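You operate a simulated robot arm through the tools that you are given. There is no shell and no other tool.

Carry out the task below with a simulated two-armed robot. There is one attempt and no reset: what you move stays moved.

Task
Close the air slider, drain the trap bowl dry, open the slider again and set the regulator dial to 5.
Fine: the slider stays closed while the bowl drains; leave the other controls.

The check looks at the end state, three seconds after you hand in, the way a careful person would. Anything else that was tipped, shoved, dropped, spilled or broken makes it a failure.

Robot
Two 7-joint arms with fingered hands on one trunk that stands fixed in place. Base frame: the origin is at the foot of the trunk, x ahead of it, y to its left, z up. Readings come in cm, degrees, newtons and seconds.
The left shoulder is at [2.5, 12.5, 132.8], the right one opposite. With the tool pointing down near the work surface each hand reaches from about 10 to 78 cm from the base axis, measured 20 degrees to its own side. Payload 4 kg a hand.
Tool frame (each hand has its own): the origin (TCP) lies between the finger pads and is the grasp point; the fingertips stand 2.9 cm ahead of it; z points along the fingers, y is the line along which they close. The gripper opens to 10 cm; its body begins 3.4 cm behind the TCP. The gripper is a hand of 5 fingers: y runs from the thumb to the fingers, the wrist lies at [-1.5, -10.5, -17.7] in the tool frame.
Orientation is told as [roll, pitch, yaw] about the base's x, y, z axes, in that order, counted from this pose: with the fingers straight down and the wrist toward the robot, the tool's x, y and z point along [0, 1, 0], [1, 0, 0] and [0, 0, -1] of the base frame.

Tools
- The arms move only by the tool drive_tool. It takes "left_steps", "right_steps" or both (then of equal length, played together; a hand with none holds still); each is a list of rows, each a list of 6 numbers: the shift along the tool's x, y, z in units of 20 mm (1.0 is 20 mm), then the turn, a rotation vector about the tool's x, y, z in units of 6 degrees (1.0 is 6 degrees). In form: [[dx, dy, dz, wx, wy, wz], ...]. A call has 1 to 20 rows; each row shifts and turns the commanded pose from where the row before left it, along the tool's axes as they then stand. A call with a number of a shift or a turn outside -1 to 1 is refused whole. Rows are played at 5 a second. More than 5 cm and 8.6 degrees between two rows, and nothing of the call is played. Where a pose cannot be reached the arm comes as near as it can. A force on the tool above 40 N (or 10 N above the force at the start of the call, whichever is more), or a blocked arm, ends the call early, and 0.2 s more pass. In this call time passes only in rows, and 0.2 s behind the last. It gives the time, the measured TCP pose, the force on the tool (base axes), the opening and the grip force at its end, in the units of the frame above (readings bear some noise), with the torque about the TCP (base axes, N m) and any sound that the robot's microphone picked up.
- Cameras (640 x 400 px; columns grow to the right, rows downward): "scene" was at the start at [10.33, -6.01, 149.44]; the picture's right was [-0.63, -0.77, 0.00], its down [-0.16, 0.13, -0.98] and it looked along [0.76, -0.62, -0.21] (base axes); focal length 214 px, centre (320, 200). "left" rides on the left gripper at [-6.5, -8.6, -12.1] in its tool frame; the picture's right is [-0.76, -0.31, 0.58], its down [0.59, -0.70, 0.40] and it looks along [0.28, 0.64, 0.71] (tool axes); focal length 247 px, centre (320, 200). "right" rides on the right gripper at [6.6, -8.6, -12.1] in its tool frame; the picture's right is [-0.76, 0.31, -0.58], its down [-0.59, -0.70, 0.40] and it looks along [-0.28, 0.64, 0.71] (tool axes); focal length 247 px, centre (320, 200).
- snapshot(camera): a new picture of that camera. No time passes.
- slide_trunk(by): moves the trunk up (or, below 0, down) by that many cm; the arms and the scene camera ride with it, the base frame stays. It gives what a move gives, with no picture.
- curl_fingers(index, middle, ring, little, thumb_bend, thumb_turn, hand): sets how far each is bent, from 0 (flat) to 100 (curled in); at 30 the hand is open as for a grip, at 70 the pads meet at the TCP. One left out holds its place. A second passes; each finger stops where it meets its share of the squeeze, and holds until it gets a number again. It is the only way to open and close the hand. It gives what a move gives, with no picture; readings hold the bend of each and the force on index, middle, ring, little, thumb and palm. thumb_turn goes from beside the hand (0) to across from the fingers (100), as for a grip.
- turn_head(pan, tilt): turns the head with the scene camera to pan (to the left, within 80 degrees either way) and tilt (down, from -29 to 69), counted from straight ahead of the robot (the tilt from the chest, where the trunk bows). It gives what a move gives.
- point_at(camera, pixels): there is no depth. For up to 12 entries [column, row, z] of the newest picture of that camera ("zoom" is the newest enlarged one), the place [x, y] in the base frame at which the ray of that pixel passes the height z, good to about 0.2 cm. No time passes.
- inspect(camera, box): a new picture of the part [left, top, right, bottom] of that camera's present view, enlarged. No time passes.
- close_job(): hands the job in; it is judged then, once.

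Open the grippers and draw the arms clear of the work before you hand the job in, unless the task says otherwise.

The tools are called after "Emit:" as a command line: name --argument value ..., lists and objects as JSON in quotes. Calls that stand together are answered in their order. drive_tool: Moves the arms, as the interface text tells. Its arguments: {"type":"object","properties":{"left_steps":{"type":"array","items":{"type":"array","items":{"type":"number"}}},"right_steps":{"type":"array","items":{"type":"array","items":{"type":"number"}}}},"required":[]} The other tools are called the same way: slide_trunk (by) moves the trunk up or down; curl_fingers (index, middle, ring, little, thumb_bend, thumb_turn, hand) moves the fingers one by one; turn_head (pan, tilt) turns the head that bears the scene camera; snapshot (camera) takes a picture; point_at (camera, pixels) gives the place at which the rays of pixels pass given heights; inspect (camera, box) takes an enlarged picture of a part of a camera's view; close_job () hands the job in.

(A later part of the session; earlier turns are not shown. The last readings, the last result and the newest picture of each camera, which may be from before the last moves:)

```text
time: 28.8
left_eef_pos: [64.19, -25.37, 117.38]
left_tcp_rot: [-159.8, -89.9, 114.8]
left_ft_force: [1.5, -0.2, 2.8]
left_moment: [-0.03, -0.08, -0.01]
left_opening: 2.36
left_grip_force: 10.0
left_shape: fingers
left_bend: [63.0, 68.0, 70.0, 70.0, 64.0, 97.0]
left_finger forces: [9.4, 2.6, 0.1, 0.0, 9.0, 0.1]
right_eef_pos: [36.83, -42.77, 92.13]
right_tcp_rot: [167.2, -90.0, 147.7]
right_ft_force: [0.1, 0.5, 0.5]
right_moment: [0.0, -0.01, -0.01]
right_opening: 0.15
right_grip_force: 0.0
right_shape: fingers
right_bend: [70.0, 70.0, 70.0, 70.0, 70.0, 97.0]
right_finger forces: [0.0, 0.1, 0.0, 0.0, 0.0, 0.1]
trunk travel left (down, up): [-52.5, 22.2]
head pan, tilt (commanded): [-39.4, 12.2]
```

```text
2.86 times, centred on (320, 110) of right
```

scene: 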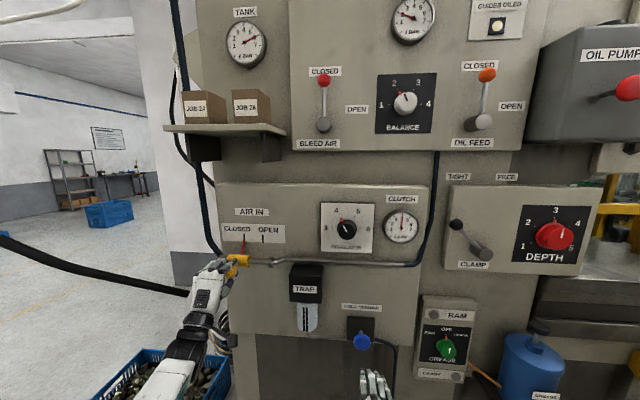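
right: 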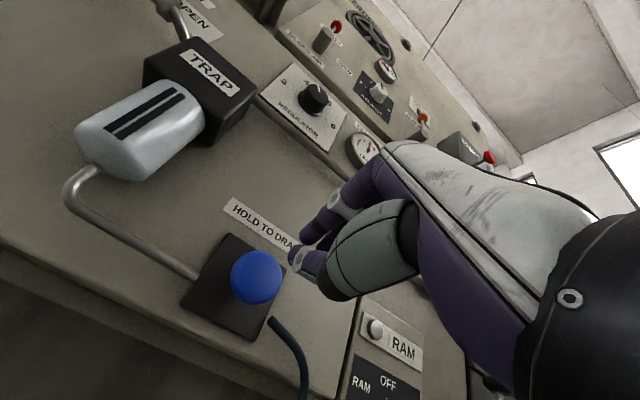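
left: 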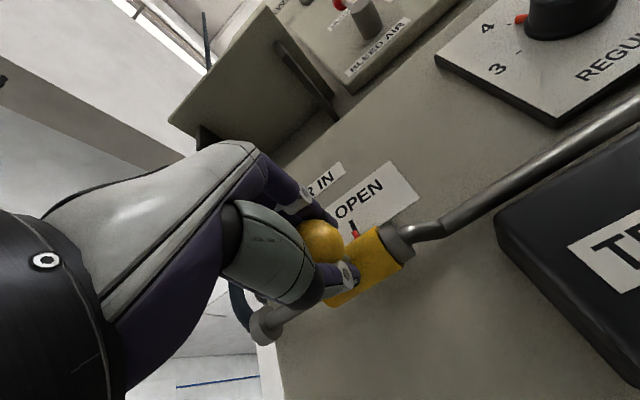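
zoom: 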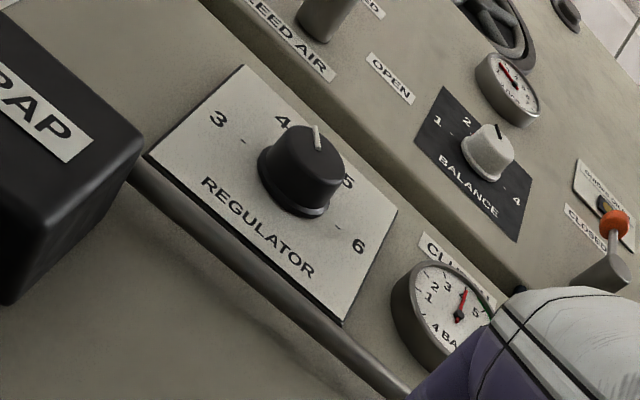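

The pointer is back on the OPEN mark (zoom (332,165)) with the cylinder against its right collar, as at the start. I nudge a few mm to be sure it seats, then relax.

Emit:
drive_tool --left_steps '[[-0.12, 0, 0, 0, 0, 0], [-0.1, 0, 0, 0, 0, 0], [0.15, 0, 0, 0, 0, 0]]'

Emit:
curl_fingers --hand "left" --index 30 --middle 30 --ring 30 --little 30 --thumb_bend 30

Emit:
inspect --camera "scene" --box '[180, 200, 340, 300]'

```text
time: 29.6
left_eef_pos: [64.07, -25.37, 117.37]
left_tcp_rot: [-140.7, -89.9, 95.8]
left_ft_force: [4.0, -0.9, 1.8]
left_moment: [-0.05, -0.07, 0.02]
left_opening: 2.37
left_grip_force: 10.0
left_shape: fingers
left_bend: [63.0, 68.0, 70.0, 70.0, 64.0, 97.0]
left_finger forces: [8.3, 2.9, 0.0, 0.0, 8.8, 0.0]
right_eef_pos: [36.76, -42.75, 92.03]
right_tcp_rot: [-178.3, -90.0, 133.5]
right_ft_force: [0.2, -0.8, 0.4]
right_moment: [0.01, 0.0, 0.0]
right_opening: 0.13
right_grip_force: 0.0
right_shape: fingers
right_bend: [70.0, 70.0, 70.0, 70.0, 70.0, 97.0]
right_finger forces: [0.0, 0.1, 0.0, 0.0, 0.1, 0.0]
trunk travel left (down, up): [-52.5, 22.2]
head pan, tilt (commanded): [-39.4, 12.2]
```

```text
time: 30.6
left_eef_pos: [63.96, -25.38, 117.32]
left_tcp_rot: [-167.2, -89.9, 122.3]
left_ft_force: [0.4, -0.4, -0.7]
left_moment: [0.04, 0.03, -0.01]
left_opening: 9.84
left_grip_force: 0.0
left_shape: fingers
left_bend: [30.0, 30.0, 30.0, 30.0, 30.0, 97.0]
left_finger forces: [0.0, 0.0, 0.0, 0.0, 0.0, 0.0]
right_eef_pos: [36.7, -42.9, 91.95]
right_tcp_rot: [161.5, -89.8, 153.4]
right_ft_force: [0.5, -0.5, 0.5]
right_moment: [-0.02, 0.0, 0.0]
right_opening: 0.13
right_grip_force: 0.1
right_shape: fingers
right_bend: [70.0, 70.0, 70.0, 70.0, 70.0, 97.0]
right_finger forces: [0.0, 0.0, 0.0, 0.1, 0.0, 0.1]
trunk travel left (down, up): [-52.5, 22.2]
head pan, tilt (commanded): [-39.4, 12.2]
```

```text
4.00 times, centred on (260, 250) of scene
```

zoom: 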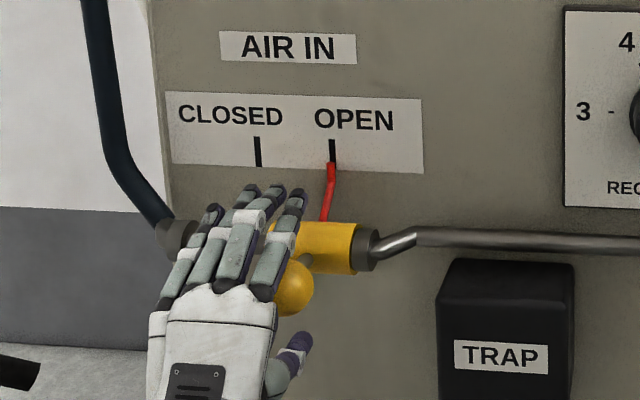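

The left hand is open, the slider stays at OPEN. I back the left hand straight out 20 cm while raising the closed right hand in free space (about 10 cm off the dial) to the regulator's height.

Emit:
drive_tool --left_steps '[[0, 0, -0.5, 0, 0, 0], [0, 0, -1, 0, 0, 0], [0, 0, -1, 0, 0, 0], [0, 0, -1, 0, 0, 0], [0, 0, -1, 0, 0, 0], [0, 0, -1, 0, 0, 0], [0, 0, -1, 0, 0, 0], [0, 0, -1, 0, 0, 0], [0, 0, -1, 0, 0, 0], [0, 0, -1, 0, 0, 0], [0, 0, -0.5, 0, 0, 0], [0, 0, 0, 0, 0, 0], [0, 0, 0, 0, 0, 0], [0, 0, 0, 0, 0, 0], [0, 0, 0, 0, 0, 0], [0, 0, 0, 0, 0, 0], [0, 0, 0, 0, 0, 0], [0, 0, 0, 0, 0, 0]]' --right_steps '[[0.153, 0.99, 0, 0, 0, 0], [0.153, 0.99, 0, 0, 0, 0], [0.153, 0.99, 0, 0, 0, 0], [0.153, 0.99, 0, 0, 0, 0], [0.153, 0.99, 0, 0, 0, 0], [0.153, 0.99, 0, 0, 0, 0], [0.153, 0.99, 0, 0, 0, 0], [0.153, 0.99, 0, 0, 0, 0], [0.153, 0.99, 0, 0, 0, 0], [0.153, 0.99, 0, 0, 0, 0], [0.153, 0.99, 0, 0, 0, 0], [0.153, 0.99, 0, 0, 0, 0], [0.153, 0.99, 0, 0, 0, 0], [0.153, 0.99, 0, 0, 0, 0], [0.153, 0.99, 0, 0, 0, 0], [0.153, 0.99, 0, 0, 0, 0], [0.153, 0.99, 0, 0, 0, 0], [0.153, 0.99, 0, 0, 0, 0]]'

Emit:
snapshot --camera "scene"

Emit:
snapshot --camera "right"

Emit:
snapshot --camera "left"

```text
time: 33.8
left_eef_pos: [49.78, -11.36, 117.53]
left_tcp_rot: [-177.4, -89.9, 132.4]
left_ft_force: [-0.5, 0.4, -0.4]
left_moment: [-0.01, -0.01, -0.01]
left_opening: 9.83
left_grip_force: 0.1
left_shape: fingers
left_bend: [30.0, 30.0, 30.0, 30.0, 30.0, 97.0]
left_finger forces: [0.1, 0.0, 0.0, 0.0, 0.1, 0.1]
right_eef_pos: [39.97, -40.51, 123.31]
right_tcp_rot: [-126.6, -82.0, 82.0]
right_ft_force: [0.3, -0.3, 0.2]
right_moment: [-0.02, -0.01, -0.01]
right_opening: 0.11
right_grip_force: 0.1
right_shape: fingers
right_bend: [70.0, 70.0, 70.0, 70.0, 70.0, 97.0]
right_finger forces: [0.1, 0.1, 0.0, 0.0, 0.0, 0.1]
trunk travel left (down, up): [-52.5, 22.2]
head pan, tilt (commanded): [-39.4, 12.2]
stopped in row 15 (right hand): the arm was blocked; the commanded pose is now the measured one
```

```text
taken
```

scene: 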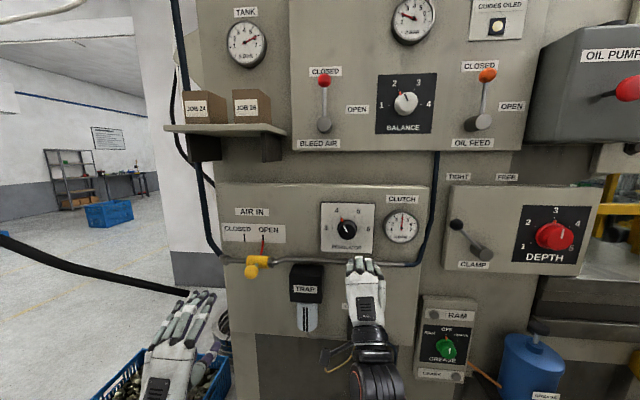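

```text
taken
```

right: 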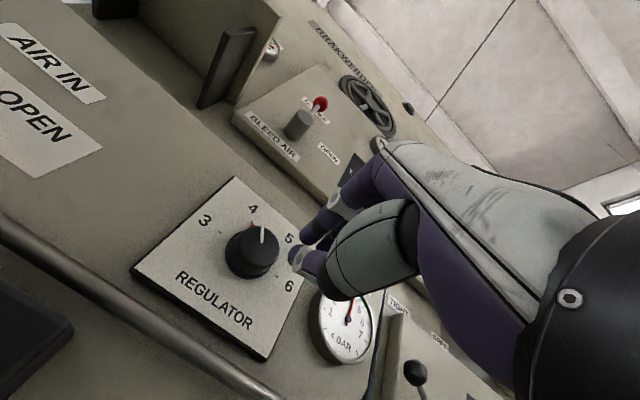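

```text
taken
```

left: 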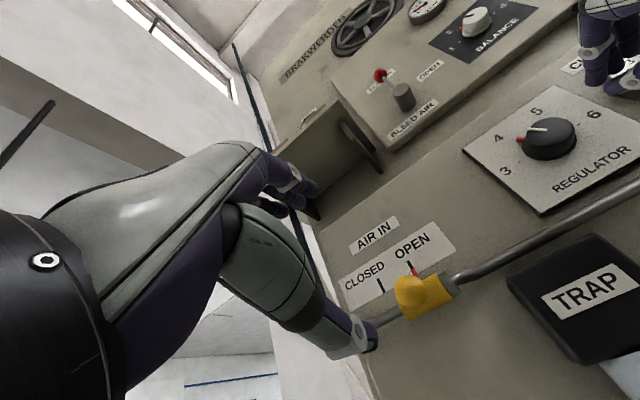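

The right arm ran into its own limit near [40,-40.5,123.3] (no contact force; wrist too close to the shoulder), not into anything. I raise the trunk 18 cm so that the dial lies lower relative to the shoulder, then look again with the head tilted further down.

Emit:
slide_trunk --by 18

Emit:
turn_head --pan -42 --tilt 26

Emit:
snapshot --camera "scene"

Emit:
snapshot --camera "right"

```text
time: 35.8
left_eef_pos: [49.76, -11.3, 135.37]
left_tcp_rot: [-152.1, -89.9, 107.1]
left_ft_force: [-0.1, 0.3, 0.8]
left_moment: [0.04, 0.03, 0.0]
left_opening: 9.85
left_grip_force: 0.0
left_shape: fingers
left_bend: [30.0, 30.0, 30.0, 30.0, 30.0, 97.0]
left_finger forces: [0.0, 0.1, 0.0, 0.0, 0.0, 0.1]
right_eef_pos: [39.98, -40.6, 141.36]
right_tcp_rot: [-125.6, -81.3, 81.1]
right_ft_force: [-0.2, 0.0, -0.9]
right_moment: [-0.01, -0.02, -0.01]
right_opening: 0.14
right_grip_force: 0.1
right_shape: fingers
right_bend: [70.0, 70.0, 70.0, 70.0, 70.0, 97.0]
right_finger forces: [0.0, 0.0, 0.0, 0.1, 0.0, 0.0]
trunk travel left (down, up): [-70.5, 4.2]
head pan, tilt (commanded): [-39.4, 12.2]
```

```text
time: 36.6
left_eef_pos: [49.89, -11.25, 135.35]
left_tcp_rot: [-168.7, -89.9, 123.7]
left_ft_force: [-0.3, 0.9, 0.7]
left_moment: [0.01, 0.0, 0.0]
left_opening: 9.86
left_grip_force: 0.1
left_shape: fingers
left_bend: [30.0, 30.0, 30.0, 30.0, 30.0, 97.0]
left_finger forces: [0.0, 0.1, 0.0, 0.1, 0.0, 0.0]
right_eef_pos: [40.11, -40.59, 141.53]
right_tcp_rot: [-126.4, -81.4, 82.0]
right_ft_force: [0.2, 0.3, -0.4]
right_moment: [0.0, 0.0, 0.01]
right_opening: 0.13
right_grip_force: 0.1
right_shape: fingers
right_bend: [70.0, 70.0, 70.0, 70.0, 70.0, 97.0]
right_finger forces: [0.0, 0.0, 0.0, 0.0, 0.0, 0.0]
trunk travel left (down, up): [-70.5, 4.2]
head pan, tilt (commanded): [-42.0, 26.0]
```

```text
taken
```

scene: 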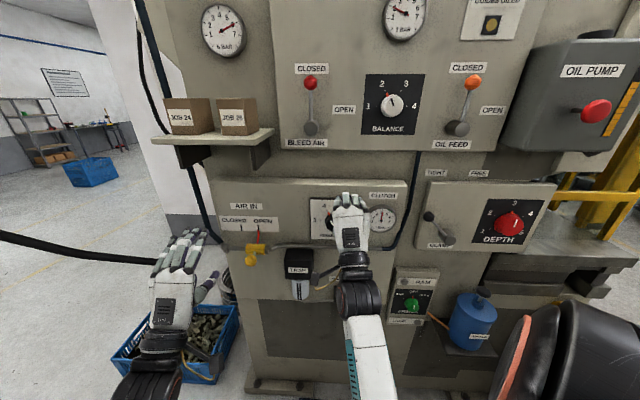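

```text
taken
```

right: 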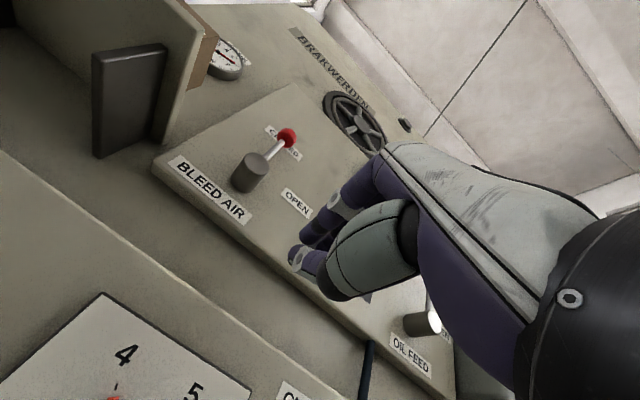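

The right hand is now at [40.1,-40.6,141.5] tilted a few degrees (from the blocked row). I correct its orientation and lower it to the dial's height, then open it, still about 10 cm off the panel.

Emit:
drive_tool --right_steps '[[0, 0, 0, 0.425, 0, 0.575], [0, 0, 0, 0.425, 0, 0.575], [0.1, -1, 0, 0, 0, 0], [0.1, -1, 0, 0, 0, 0], [0.1, -1, 0, 0, 0, 0], [0.1, -1, 0, 0, 0, 0], [0.1, -1, 0, 0, 0, 0], [0.1, -1, 0, 0, 0, 0], [0.1, -1, 0, 0, 0, 0]]'

Emit:
curl_fingers --hand "right" --index 30 --middle 30 --ring 30 --little 30 --thumb_bend 30

Emit:
snapshot --camera "scene"

Emit:
snapshot --camera "right"

Emit:
snapshot --camera "left"

```text
time: 37.7
left_eef_pos: [49.85, -11.26, 135.22]
left_tcp_rot: [-169.3, -89.9, 124.3]
left_ft_force: [-0.3, 0.3, -0.6]
left_moment: [-0.01, -0.01, -0.01]
left_opening: 9.84
left_grip_force: 0.1
left_shape: fingers
left_bend: [30.0, 30.0, 30.0, 30.0, 30.0, 97.0]
left_finger forces: [0.1, 0.1, 0.0, 0.0, 0.0, 0.1]
right_eef_pos: [40.57, -41.73, 140.52]
right_tcp_rot: [-145.0, -82.7, 100.5]
right_ft_force: [0.1, -0.7, 0.3]
right_moment: [0.01, 0.02, 0.01]
right_opening: 0.12
right_grip_force: 0.0
right_shape: fingers
right_bend: [70.0, 70.0, 70.0, 70.0, 70.0, 98.0]
right_finger forces: [0.1, 0.1, 0.0, 0.1, 0.0, 0.1]
trunk travel left (down, up): [-70.5, 4.2]
head pan, tilt (commanded): [-42.0, 26.0]
stopped in row 5 (right hand): the arm was blocked; the commanded pose is now the measured one
```

```text
time: 38.7
left_eef_pos: [49.81, -11.32, 135.36]
left_tcp_rot: [-166.3, -89.9, 121.2]
left_ft_force: [0.1, -0.8, 0.2]
left_moment: [0.03, -0.02, 0.01]
left_opening: 9.86
left_grip_force: 0.1
left_shape: fingers
left_bend: [30.0, 30.0, 30.0, 30.0, 30.0, 97.0]
left_finger forces: [0.1, 0.0, 0.0, 0.0, 0.1, 0.0]
right_eef_pos: [40.52, -41.82, 140.49]
right_tcp_rot: [-145.2, -82.9, 100.8]
right_ft_force: [0.6, -0.3, -0.7]
right_moment: [-0.03, 0.01, 0.0]
right_opening: 9.79
right_grip_force: 0.0
right_shape: fingers
right_bend: [30.0, 30.0, 30.0, 30.0, 30.0, 98.0]
right_finger forces: [0.0, 0.0, 0.0, 0.0, 0.0, 0.0]
trunk travel left (down, up): [-70.5, 4.2]
head pan, tilt (commanded): [-42.0, 26.0]
```

```text
taken
```

scene: 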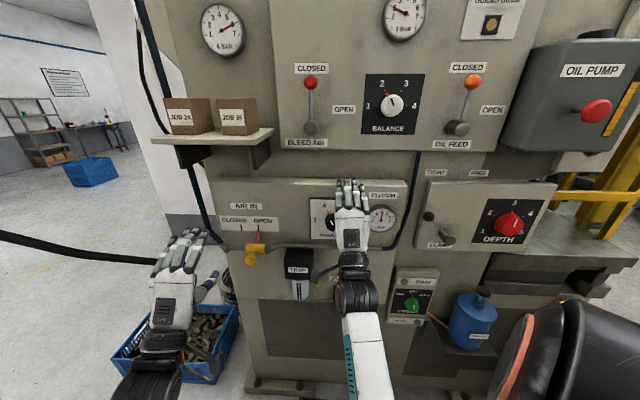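

```text
taken
```

right: 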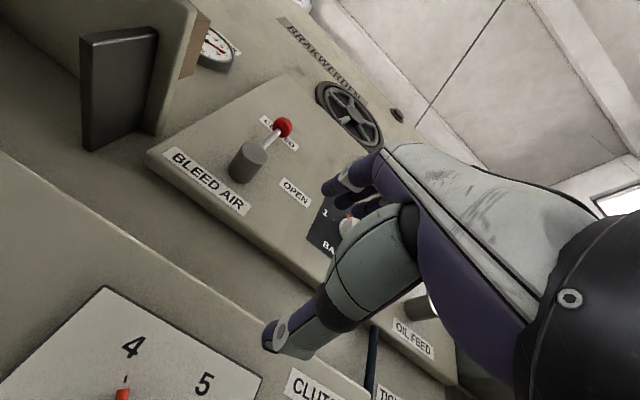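

```text
taken
```

left: 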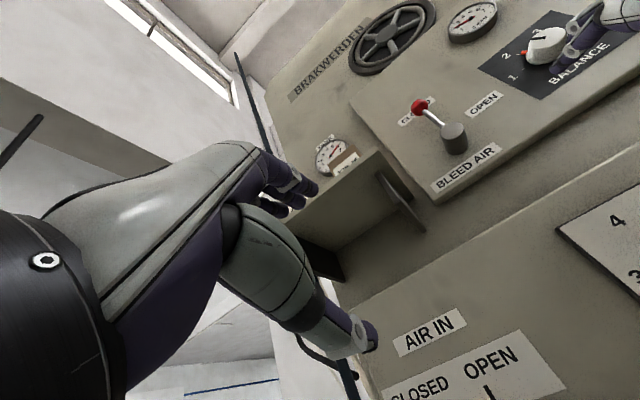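

The right arm is blocked again though nothing presses on the hand. I look down along the arm to see what limits it.

Emit:
turn_head --pan -50 --tilt 60

Emit:
snapshot --camera "scene"

```text
time: 39.7
left_eef_pos: [49.8, -11.28, 135.35]
left_tcp_rot: [-164.2, -89.9, 119.3]
left_ft_force: [0.3, -0.1, 0.9]
left_moment: [-0.03, 0.0, 0.03]
left_opening: 9.86
left_grip_force: 0.1
left_shape: fingers
left_bend: [30.0, 30.0, 30.0, 30.0, 30.0, 97.0]
left_finger forces: [0.0, 0.0, 0.0, 0.1, 0.0, 0.0]
right_eef_pos: [40.58, -41.71, 140.52]
right_tcp_rot: [-145.2, -82.9, 101.0]
right_ft_force: [0.0, -1.1, -0.5]
right_moment: [0.0, 0.01, 0.04]
right_opening: 9.82
right_grip_force: 0.0
right_shape: fingers
right_bend: [30.0, 30.0, 30.0, 30.0, 30.0, 98.0]
right_finger forces: [0.0, 0.0, 0.0, 0.0, 0.1, 0.0]
trunk travel left (down, up): [-70.5, 4.2]
head pan, tilt (commanded): [-50.0, 60.0]
```

```text
taken
```

scene: 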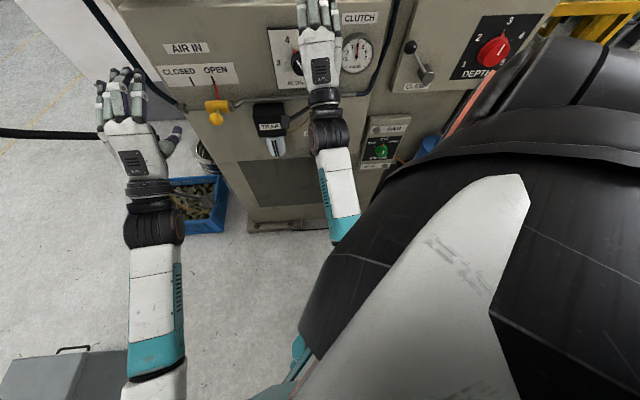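

The right elbow is folded close under the shoulder here, so I try moving the hand forward (toward the panel), which opens the elbow; the fingertips are about 12 cm from the panel.

Emit:
drive_tool --right_steps '[[0, 0, 0.5, 0, 0, 0], [0, 0, 0.5, 0, 0, 0]]'

```text
time: 40.3
left_eef_pos: [49.74, -11.31, 135.34]
left_tcp_rot: [-167.8, -89.9, 122.8]
left_ft_force: [0.7, -0.8, 0.5]
left_moment: [0.02, 0.02, -0.01]
left_opening: 9.84
left_grip_force: 0.1
left_shape: fingers
left_bend: [30.0, 30.0, 30.0, 30.0, 30.0, 97.0]
left_finger forces: [0.0, 0.0, 0.0, 0.0, 0.0, 0.0]
right_eef_pos: [41.91, -43.09, 140.67]
right_tcp_rot: [-145.5, -83.0, 101.1]
right_ft_force: [0.4, 0.8, 0.0]
right_moment: [0.0, 0.02, 0.04]
right_opening: 9.86
right_grip_force: 0.0
right_shape: fingers
right_bend: [30.0, 30.0, 30.0, 30.0, 30.0, 98.0]
right_finger forces: [0.1, 0.0, 0.1, 0.0, 0.0, 0.0]
trunk travel left (down, up): [-70.5, 4.2]
head pan, tilt (commanded): [-50.0, 60.0]
```

Forward motion works freely. Now I try small downward steps with the orientation as it is.

Emit:
drive_tool --right_steps '[[0, -0.5, 0, 0, 0, 0], [0, -0.5, 0, 0, 0, 0], [0, -0.5, 0, 0, 0, 0], [0, -0.5, 0, 0, 0, 0]]'

```text
time: 41.3
left_eef_pos: [49.78, -11.35, 135.39]
left_tcp_rot: [-164.5, -90.0, 119.6]
left_ft_force: [0.1, -0.2, -0.5]
left_moment: [-0.02, 0.0, 0.04]
left_opening: 9.85
left_grip_force: 0.2
left_shape: fingers
left_bend: [30.0, 30.0, 30.0, 30.0, 30.0, 97.0]
left_finger forces: [0.1, 0.0, 0.0, 0.1, 0.1, 0.0]
right_eef_pos: [42.13, -43.58, 136.65]
right_tcp_rot: [-145.4, -82.9, 101.0]
right_ft_force: [0.2, 0.7, -0.4]
right_moment: [0.03, 0.0, 0.04]
right_opening: 9.84
right_grip_force: 0.1
right_shape: fingers
right_bend: [30.0, 30.0, 30.0, 30.0, 30.0, 98.0]
right_finger forces: [0.0, 0.0, 0.0, 0.0, 0.0, 0.1]
trunk travel left (down, up): [-70.5, 4.2]
head pan, tilt (commanded): [-50.0, 60.0]
```

It moves freely now. I continue down to the dial's height, then correct the remaining tilt (about 6° about x and 4° about z).

Emit:
drive_tool --right_steps '[[0.15, -0.75, 0, 0, 0, 0], [0.15, -0.75, 0, 0, 0, 0], [0.15, -0.75, 0, 0, 0, 0], [0.15, -0.75, 0, 0, 0, 0], [0.15, -0.75, 0, 0, 0, 0], [0.15, -0.75, 0, 0, 0, 0], [0, 0, 0, 0.245, 0, 0.17], [0, 0, 0, 0.245, 0, 0.17], [0, 0, 0, 0.245, 0, 0.17], [0, 0, 0, 0.245, 0, 0.17]]'

Emit:
turn_head --pan -45 --tilt 26

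Emit:
snapshot --camera "scene"

Emit:
snapshot --camera "right"

```text
time: 43.5
left_eef_pos: [49.81, -11.22, 135.34]
left_tcp_rot: [-168.7, -89.9, 123.9]
left_ft_force: [-1.1, -0.5, -0.4]
left_moment: [0.05, 0.0, 0.0]
left_opening: 9.83
left_grip_force: 0.1
left_shape: fingers
left_bend: [30.0, 30.0, 30.0, 30.0, 30.0, 97.0]
left_finger forces: [0.0, 0.1, 0.1, 0.1, 0.1, 0.0]
right_eef_pos: [43.43, -43.89, 127.97]
right_tcp_rot: [-123.2, -89.1, 78.6]
right_ft_force: [0.2, 0.3, -0.2]
right_moment: [0.01, 0.0, -0.03]
right_opening: 9.85
right_grip_force: 0.1
right_shape: fingers
right_bend: [30.0, 30.0, 30.0, 30.0, 30.0, 98.0]
right_finger forces: [0.0, 0.1, 0.1, 0.0, 0.0, 0.0]
trunk travel left (down, up): [-70.5, 4.2]
head pan, tilt (commanded): [-50.0, 60.0]
```

```text
time: 44.5
left_eef_pos: [49.78, -11.26, 135.36]
left_tcp_rot: [-164.6, -89.9, 119.7]
left_ft_force: [-0.1, 0.0, 0.3]
left_moment: [-0.03, 0.0, -0.01]
left_opening: 9.85
left_grip_force: 0.2
left_shape: fingers
left_bend: [30.0, 30.0, 30.0, 30.0, 30.0, 97.0]
left_finger forces: [0.1, 0.0, 0.0, 0.0, 0.0, 0.0]
right_eef_pos: [43.6, -43.77, 128.05]
right_tcp_rot: [-131.8, -89.1, 87.4]
right_ft_force: [0.9, 0.3, -0.6]
right_moment: [-0.01, 0.02, -0.03]
right_opening: 9.84
right_grip_force: 0.2
right_shape: fingers
right_bend: [30.0, 30.0, 30.0, 30.0, 30.0, 98.0]
right_finger forces: [0.1, 0.0, 0.1, 0.0, 0.0, 0.1]
trunk travel left (down, up): [-70.5, 4.2]
head pan, tilt (commanded): [-45.0, 26.0]
```

```text
taken
```

scene: 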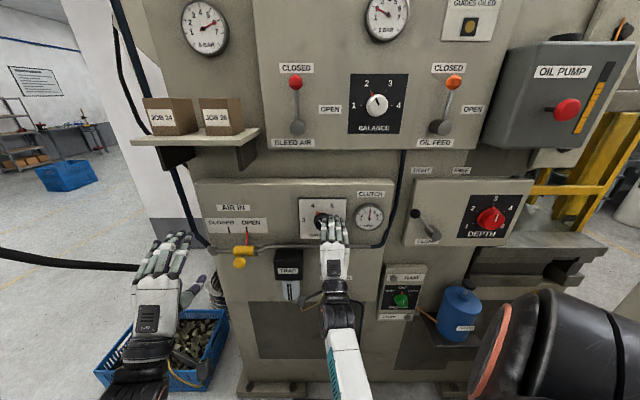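

```text
taken
```

right: 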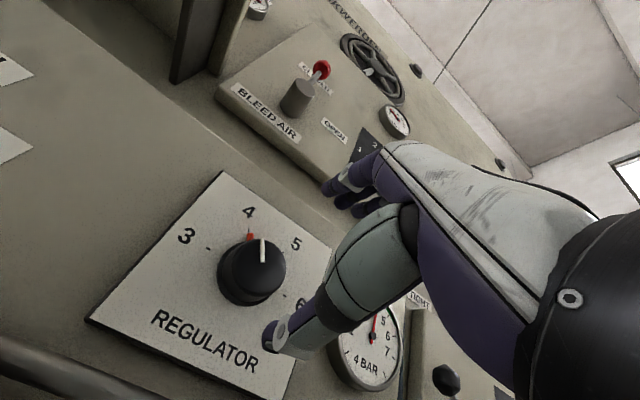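

The right hand is now aligned at [43.5,-43.9,128.0], about 8 cm in front of the dial, which is at right cam (255,268). I zoom in to locate the cap exactly.

Emit:
inspect --camera "right" --box '[160, 180, 340, 340]'

Emit:
inspect --camera "scene" --box '[280, 170, 400, 260]'

Emit:
inspect --camera "left" --box '[480, 180, 640, 300]'

```text
2.50 times, centred on (250, 260) of right
```

zoom: 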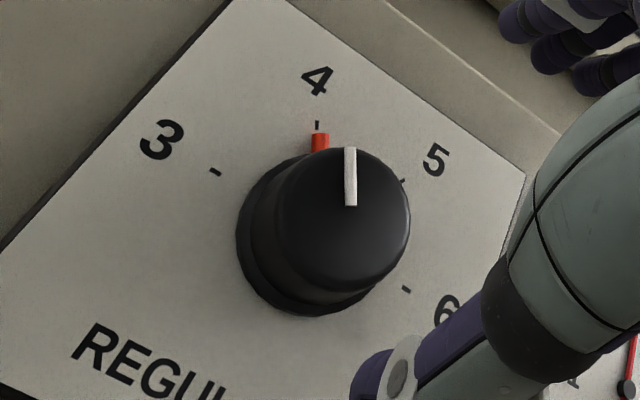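

```text
4.44 times, centred on (340, 215) of scene
```

zoom: 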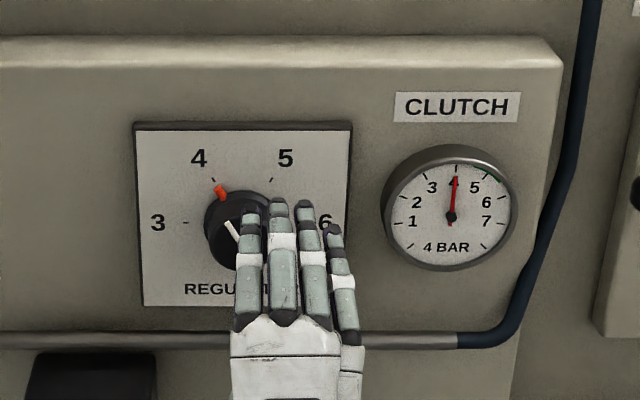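

```text
3.33 times, centred on (560, 240) of left
```

zoom: 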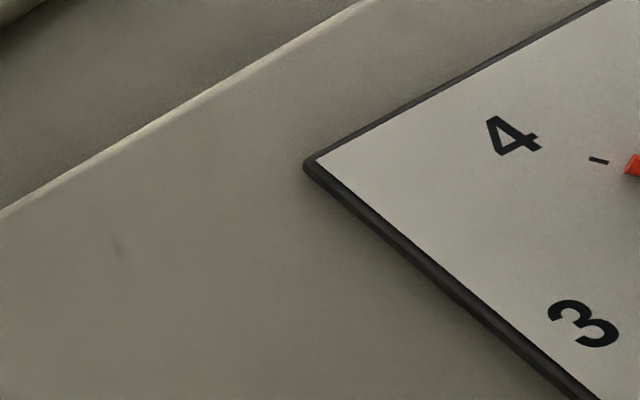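

The zoomed right view gives the cap front centre at px (260,268), i.e. about 1.1 cm to +x and 0.65 cm below the tool axis; pointer and white line are at 4. I curl ring and little out of the way, then centre the hand and move in 5 cm.

Emit:
curl_fingers --hand "right" --ring 100 --little 100

Emit:
drive_tool --right_steps '[[0.3, -0.16, 0, 0, 0, 0], [0.3, -0.16, 0, 0, 0, 0], [0, 0, 0.6, 0, 0, 0], [0, 0, 0.6, 0, 0, 0], [0, 0, 0.6, 0, 0, 0], [0, 0, 0.6, 0, 0, 0]]'

Emit:
snapshot --camera "right"

Emit:
inspect --camera "scene" --box '[280, 170, 400, 260]'

```text
time: 45.5
left_eef_pos: [49.89, -11.25, 135.36]
left_tcp_rot: [-165.5, -90.0, 120.6]
left_ft_force: [-0.5, -0.8, -0.1]
left_moment: [0.0, 0.01, -0.03]
left_opening: 9.85
left_grip_force: 0.1
left_shape: fingers
left_bend: [30.0, 30.0, 30.0, 30.0, 30.0, 97.0]
left_finger forces: [0.0, 0.0, 0.0, 0.0, 0.1, 0.0]
right_eef_pos: [43.67, -43.92, 128.04]
right_tcp_rot: [-136.8, -89.1, 92.3]
right_ft_force: [0.0, 0.0, -1.1]
right_moment: [0.0, -0.02, -0.01]
right_opening: 9.86
right_grip_force: 0.0
right_shape: fingers
right_bend: [30.0, 30.0, 100.0, 100.0, 30.0, 98.0]
right_finger forces: [0.0, 0.0, 0.0, 0.1, 0.0, 0.0]
trunk travel left (down, up): [-70.5, 4.2]
head pan, tilt (commanded): [-45.0, 26.0]
```

```text
time: 46.9
left_eef_pos: [49.88, -11.25, 135.35]
left_tcp_rot: [-155.4, -89.9, 110.5]
left_ft_force: [0.7, 0.1, 0.2]
left_moment: [-0.01, 0.0, 0.02]
left_opening: 9.84
left_grip_force: 0.0
left_shape: fingers
left_bend: [30.0, 30.0, 30.0, 30.0, 30.0, 97.0]
left_finger forces: [0.0, 0.1, 0.1, 0.0, 0.0, 0.0]
right_eef_pos: [47.89, -45.94, 127.0]
right_tcp_rot: [62.0, -89.8, -106.4]
right_ft_force: [0.2, 0.2, -0.3]
right_moment: [0.0, -0.02, 0.01]
right_opening: 9.84
right_grip_force: 0.0
right_shape: fingers
right_bend: [30.0, 30.0, 100.0, 100.0, 30.0, 98.0]
right_finger forces: [0.0, 0.0, 0.0, 0.1, 0.0, 0.0]
trunk travel left (down, up): [-70.5, 4.2]
head pan, tilt (commanded): [-45.0, 26.0]
```

```text
taken
```

right: 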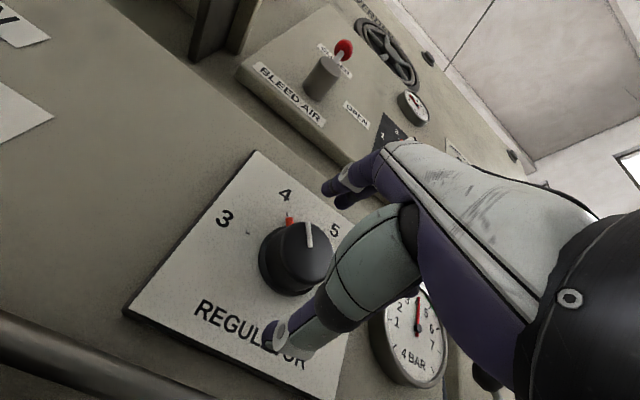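

```text
4.44 times, centred on (340, 215) of scene
```

zoom: 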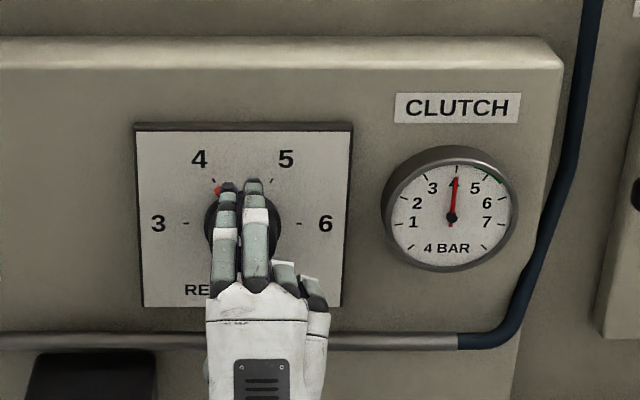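

Now the cap front centre (right cam (303,252)) is within ~0.5 cm of the tool axis, slightly above it. I centre and move the last 2.8 cm so the fingertips flank the cap without reaching the plate.

Emit:
drive_tool --right_steps '[[-0.06, 0.2, 0.4, 0, 0, 0], [0, 0, 0.5, 0, 0, 0], [0, 0, 0.5, 0, 0, 0]]'

Emit:
snapshot --camera "right"

Emit:
inspect --camera "scene" --box '[280, 170, 400, 260]'

```text
time: 47.7
left_eef_pos: [49.83, -11.19, 135.27]
left_tcp_rot: [-161.4, -89.9, 116.4]
left_ft_force: [-0.3, 0.0, 0.9]
left_moment: [0.01, -0.03, 0.02]
left_opening: 9.87
left_grip_force: 0.1
left_shape: fingers
left_bend: [30.0, 30.0, 30.0, 30.0, 30.0, 97.0]
left_finger forces: [0.0, 0.0, 0.0, 0.0, 0.0, 0.0]
right_eef_pos: [49.71, -48.03, 127.41]
right_tcp_rot: [49.8, -89.9, -94.2]
right_ft_force: [1.4, 0.1, 0.3]
right_moment: [0.0, 0.0, 0.02]
right_opening: 9.84
right_grip_force: 0.1
right_shape: fingers
right_bend: [30.0, 30.0, 100.0, 100.0, 30.0, 98.0]
right_finger forces: [0.0, 0.1, 0.0, 0.0, 0.1, 0.1]
trunk travel left (down, up): [-70.5, 4.2]
head pan, tilt (commanded): [-45.0, 26.0]
```

```text
taken
```

right: 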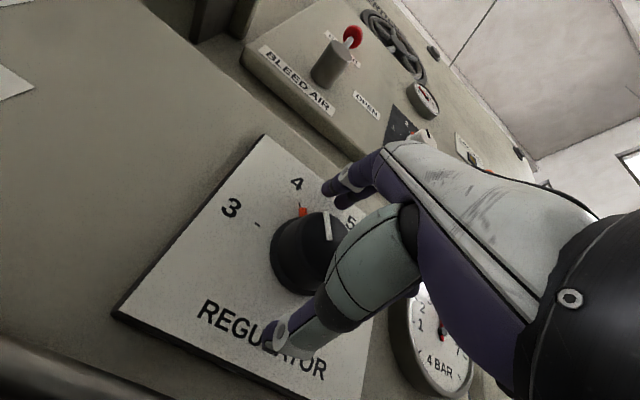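

```text
4.44 times, centred on (340, 215) of scene
```

zoom: 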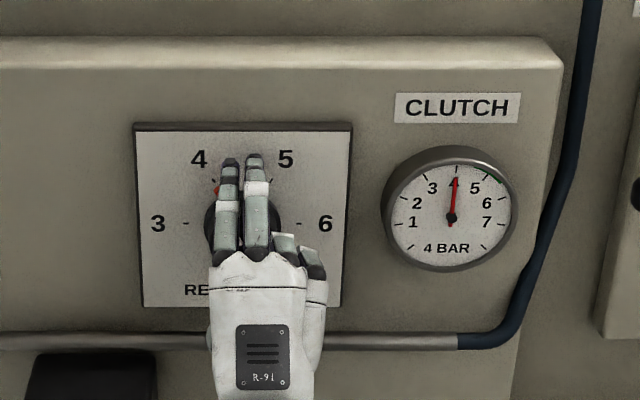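

The hand is centred on the dial (s≈-1.2, z 127.4) with the cap between fingers and thumb and no contact force. I close index, middle and thumb on the cap.

Emit:
curl_fingers --hand "right" --index 70 --middle 70 --thumb_bend 70

Emit:
snapshot --camera "right"

Emit:
inspect --camera "scene" --box '[280, 170, 400, 260]'

```text
time: 48.7
left_eef_pos: [49.73, -11.11, 135.37]
left_tcp_rot: [-172.8, -89.9, 127.8]
left_ft_force: [-0.1, -0.8, 0.5]
left_moment: [0.0, 0.0, -0.01]
left_opening: 9.85
left_grip_force: 0.0
left_shape: fingers
left_bend: [30.0, 30.0, 30.0, 30.0, 30.0, 97.0]
left_finger forces: [0.0, 0.0, 0.0, 0.0, 0.0, 0.0]
right_eef_pos: [49.61, -48.05, 127.72]
right_tcp_rot: [159.5, -89.8, 156.2]
right_ft_force: [-1.4, 0.8, 7.0]
right_moment: [-0.12, -0.08, -0.03]
right_opening: 4.65
right_grip_force: 13.1
right_shape: fingers
right_bend: [53.0, 55.0, 100.0, 100.0, 57.0, 97.0]
right_finger forces: [8.2, 8.1, 0.1, 0.0, 9.8, 0.1]
trunk travel left (down, up): [-70.5, 4.2]
head pan, tilt (commanded): [-45.0, 26.0]
```

```text
taken
```

right: 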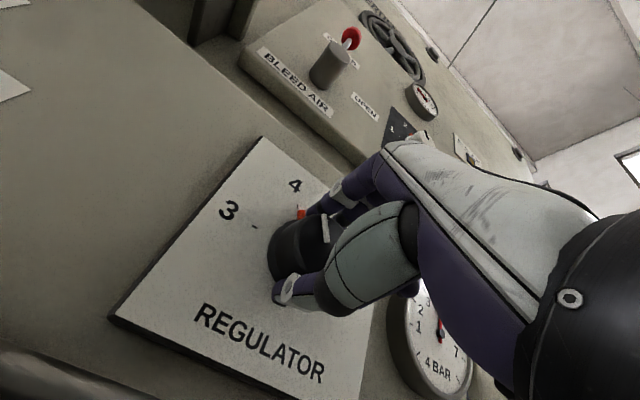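

```text
4.44 times, centred on (340, 215) of scene
```

zoom: 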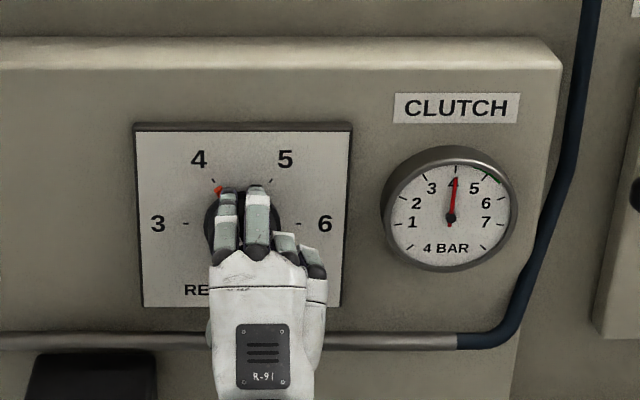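

The cap is gripped (index 8, middle 8, thumb 10 N, opening 4.65 cm). I turn clockwise about the tool's z in small steps and check.

Emit:
drive_tool --right_steps '[[0, 0, 0, 0, 0, 0.7], [0, 0, 0, 0, 0, 0.7], [0, 0, 0, 0, 0, 0.7]]'

Emit:
snapshot --camera "right"

Emit:
inspect --camera "scene" --box '[280, 170, 400, 260]'

```text
time: 49.5
left_eef_pos: [49.73, -11.2, 135.42]
left_tcp_rot: [-175.8, -89.9, 130.7]
left_ft_force: [-0.3, 0.8, 0.3]
left_moment: [0.03, -0.01, 0.03]
left_opening: 9.83
left_grip_force: 0.1
left_shape: fingers
left_bend: [30.0, 30.0, 30.0, 30.0, 30.0, 97.0]
left_finger forces: [0.1, 0.0, 0.1, 0.0, 0.0, 0.0]
right_eef_pos: [49.65, -48.02, 127.55]
right_tcp_rot: [90.5, -77.2, -135.0]
right_ft_force: [-0.7, -0.7, 9.5]
right_moment: [-0.24, -0.17, -0.07]
right_opening: 4.63
right_grip_force: 13.9
right_shape: fingers
right_bend: [52.0, 55.0, 100.0, 100.0, 57.0, 97.0]
right_finger forces: [9.1, 9.0, 0.1, 0.0, 8.8, 0.0]
trunk travel left (down, up): [-70.5, 4.2]
head pan, tilt (commanded): [-45.0, 26.0]
```

```text
taken
```

right: 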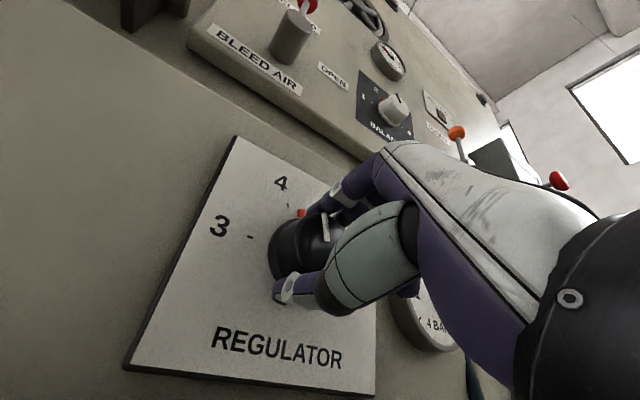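

```text
4.44 times, centred on (340, 215) of scene
```

zoom: 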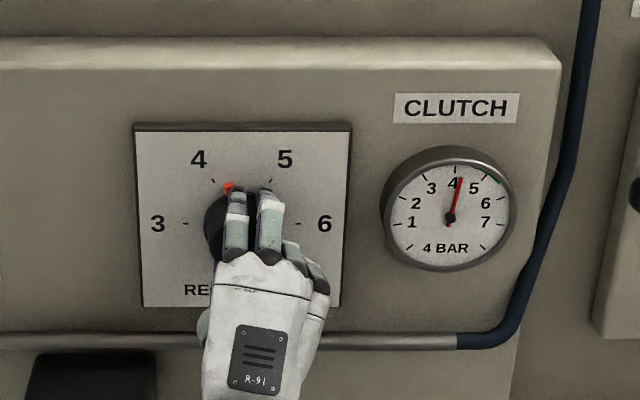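

The dial turns with the hand: the orange pointer moved to zoom (228,187) and the gauge to about 4.2. I continue another ~17°, easing up 2 mm to relieve the vertical force.

Emit:
drive_tool --right_steps '[[0, 0.1, 0, 0, 0, 0.7], [0, 0, 0, 0, 0, 0.7], [0, 0, 0, 0, 0, 0.7], [0, 0, 0, 0, 0, 0.7]]'

Emit:
snapshot --camera "right"

Emit:
inspect --camera "scene" --box '[280, 170, 400, 260]'

```text
time: 50.5
left_eef_pos: [49.74, -11.14, 135.27]
left_tcp_rot: [178.0, -89.8, 136.9]
left_ft_force: [0.6, 0.2, 0.5]
left_moment: [-0.01, -0.01, 0.02]
left_opening: 9.83
left_grip_force: 0.0
left_shape: fingers
left_bend: [30.0, 30.0, 30.0, 30.0, 30.0, 97.0]
left_finger forces: [0.0, 0.0, 0.0, 0.0, 0.0, 0.0]
right_eef_pos: [49.61, -47.95, 127.68]
right_tcp_rot: [90.0, -60.4, -134.5]
right_ft_force: [-2.5, -1.2, 5.4]
right_moment: [-0.12, -0.08, -0.12]
right_opening: 4.64
right_grip_force: 12.6
right_shape: fingers
right_bend: [53.0, 55.0, 100.0, 100.0, 57.0, 96.0]
right_finger forces: [8.1, 7.6, 0.0, 0.0, 9.6, 0.0]
trunk travel left (down, up): [-70.5, 4.2]
head pan, tilt (commanded): [-45.0, 26.0]
```

```text
taken
```

right: 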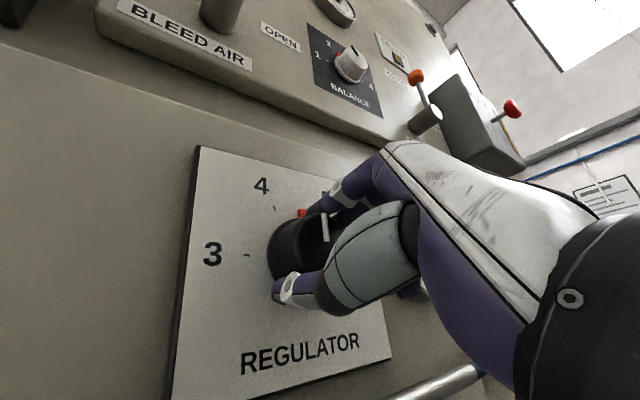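

```text
4.44 times, centred on (340, 215) of scene
```

zoom: 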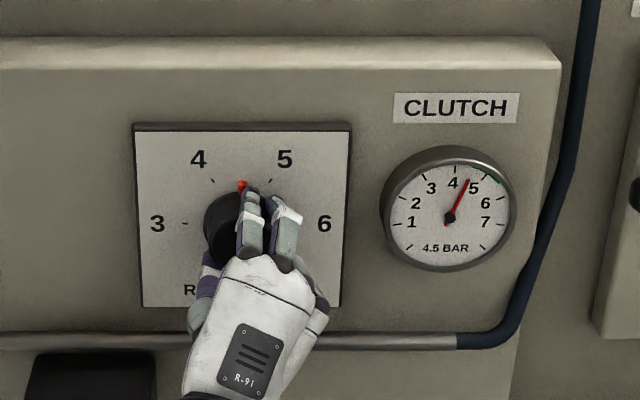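

The gauge reads 4.5 BAR and the pointer is straight up, halfway. I continue about 24°.

Emit:
drive_tool --right_steps '[[0, 0, 0, 0, 0, 0.8], [0, 0, 0, 0, 0, 0.8], [0, 0, 0, 0, 0, 0.8], [0, 0, 0, 0, 0, 0.8], [0, 0, 0, 0, 0, 0.8]]'

Emit:
snapshot --camera "right"

Emit:
inspect --camera "scene" --box '[280, 170, 400, 260]'

```text
time: 51.7
left_eef_pos: [49.65, -11.24, 135.47]
left_tcp_rot: [178.1, -89.9, 137.0]
left_ft_force: [0.3, -0.4, -0.7]
left_moment: [0.0, -0.02, -0.02]
left_opening: 9.85
left_grip_force: 0.1
left_shape: fingers
left_bend: [30.0, 30.0, 30.0, 30.0, 30.0, 97.0]
left_finger forces: [0.1, 0.0, 0.0, 0.1, 0.0, 0.0]
right_eef_pos: [49.5, -48.13, 127.73]
right_tcp_rot: [90.2, -36.5, -134.6]
right_ft_force: [-8.9, 0.9, 2.7]
right_moment: [-0.01, -0.1, -0.15]
right_opening: 4.65
right_grip_force: 13.5
right_shape: fingers
right_bend: [53.0, 55.0, 100.0, 100.0, 57.0, 96.0]
right_finger forces: [8.1, 8.3, 0.0, 0.0, 11.1, 0.0]
trunk travel left (down, up): [-70.5, 4.2]
head pan, tilt (commanded): [-45.0, 26.0]
```

```text
taken
```

right: 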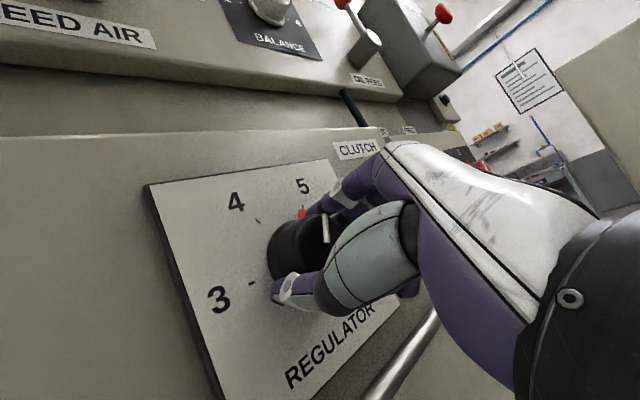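

```text
4.44 times, centred on (340, 215) of scene
```

zoom: 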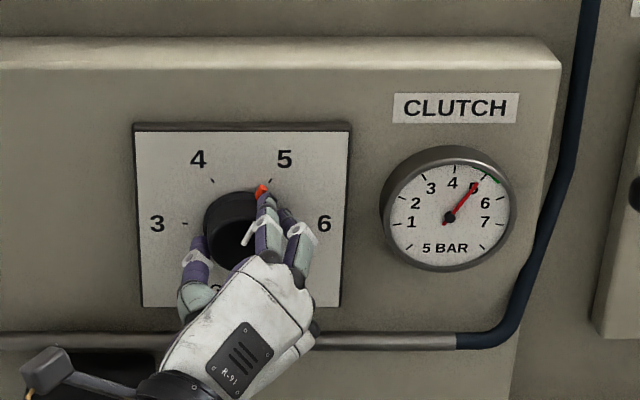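

The gauge text shows 5 BAR and the pointer is close to the 5 tick. I zoom closer before the last few degrees.

Emit:
inspect --camera "scene" --box '[308, 190, 348, 222]'

Emit:
inspect --camera "scene" --box '[348, 195, 388, 227]'

Emit:
inspect --camera "right" --box '[220, 160, 360, 280]'

```text
12.50 times, centred on (328, 206) of scene
```

zoom: 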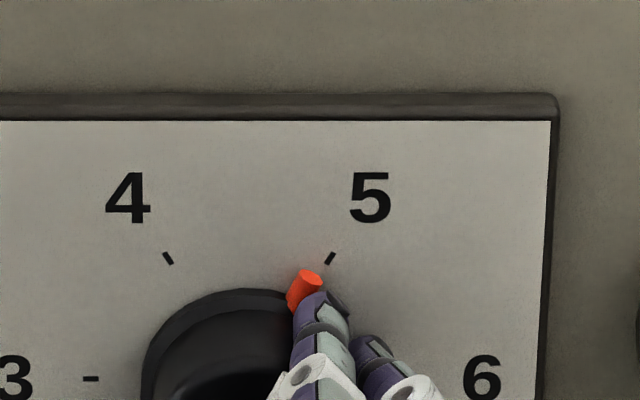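

```text
12.50 times, centred on (368, 211) of scene
```

zoom: 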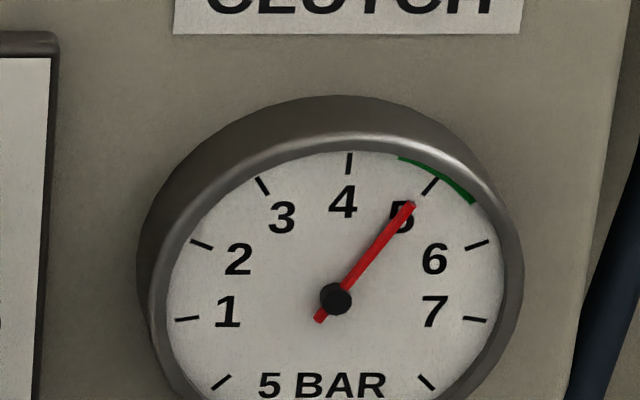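

```text
3.33 times, centred on (290, 220) of right
```

zoom: 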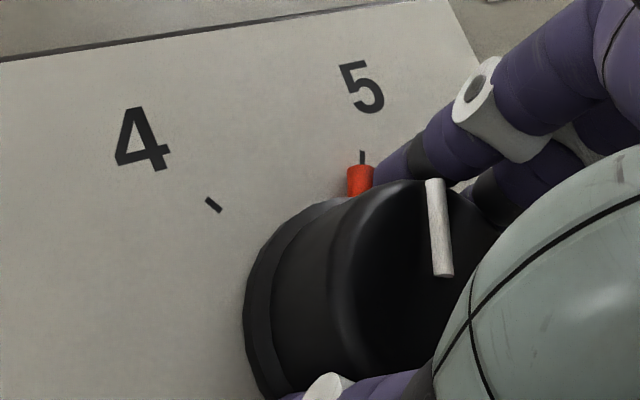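

The needle reads about 4.9 and the pointer is still a few degrees short of the 5 tick, matching 53° of 60° turned. I turn 6.6° more.

Emit:
drive_tool --right_steps '[[0, 0, 0, 0, 0, 0.55], [0, 0, 0, 0, 0, 0.55], [0, 0, 0, 0, 0, 0]]'

Emit:
inspect --camera "scene" --box '[308, 190, 348, 222]'

Emit:
inspect --camera "scene" --box '[348, 195, 388, 227]'

Emit:
inspect --camera "right" --box '[220, 160, 360, 280]'

```text
time: 52.5
left_eef_pos: [49.68, -11.1, 135.42]
left_tcp_rot: [-171.6, -89.8, 126.6]
left_ft_force: [-0.7, 0.4, -0.6]
left_moment: [0.0, 0.02, -0.01]
left_opening: 9.86
left_grip_force: 0.0
left_shape: fingers
left_bend: [30.0, 30.0, 30.0, 30.0, 30.0, 97.0]
left_finger forces: [0.0, 0.0, 0.0, 0.0, 0.1, 0.0]
right_eef_pos: [49.31, -48.42, 128.19]
right_tcp_rot: [90.7, -30.5, -135.1]
right_ft_force: [-12.4, 13.8, -5.7]
right_moment: [0.22, 0.22, 0.25]
right_opening: 4.67
right_grip_force: 13.5
right_shape: fingers
right_bend: [57.0, 57.0, 100.0, 100.0, 56.0, 97.0]
right_finger forces: [4.8, 7.0, 0.0, 0.0, 15.6, 0.0]
trunk travel left (down, up): [-70.5, 4.2]
head pan, tilt (commanded): [-45.0, 26.0]
```

```text
12.50 times, centred on (328, 206) of scene
```

zoom: 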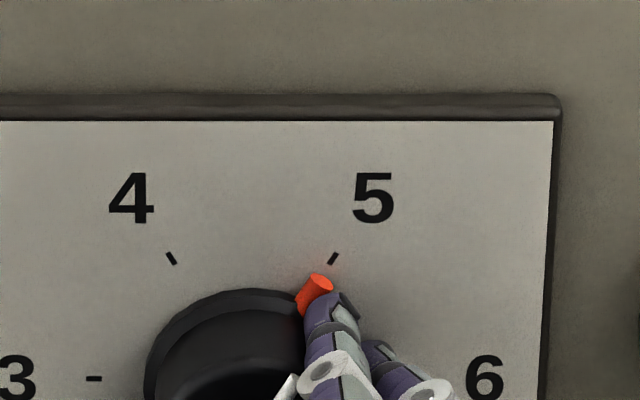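

```text
12.50 times, centred on (368, 211) of scene
```

zoom: 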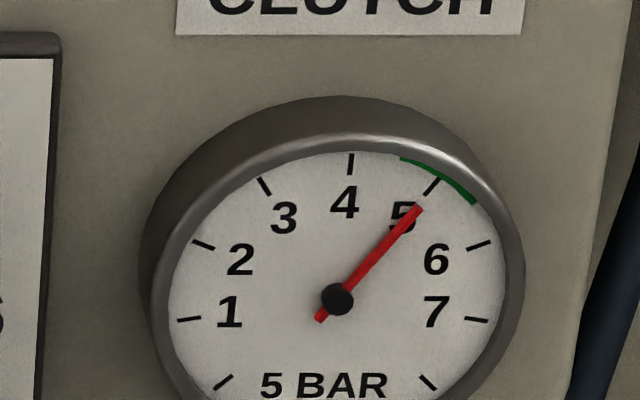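

```text
3.33 times, centred on (290, 220) of right
```

zoom: 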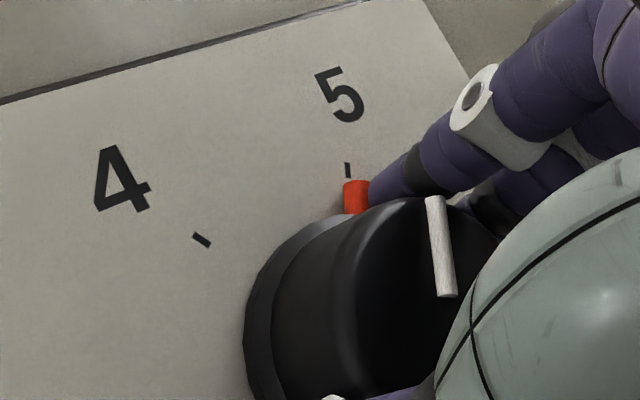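

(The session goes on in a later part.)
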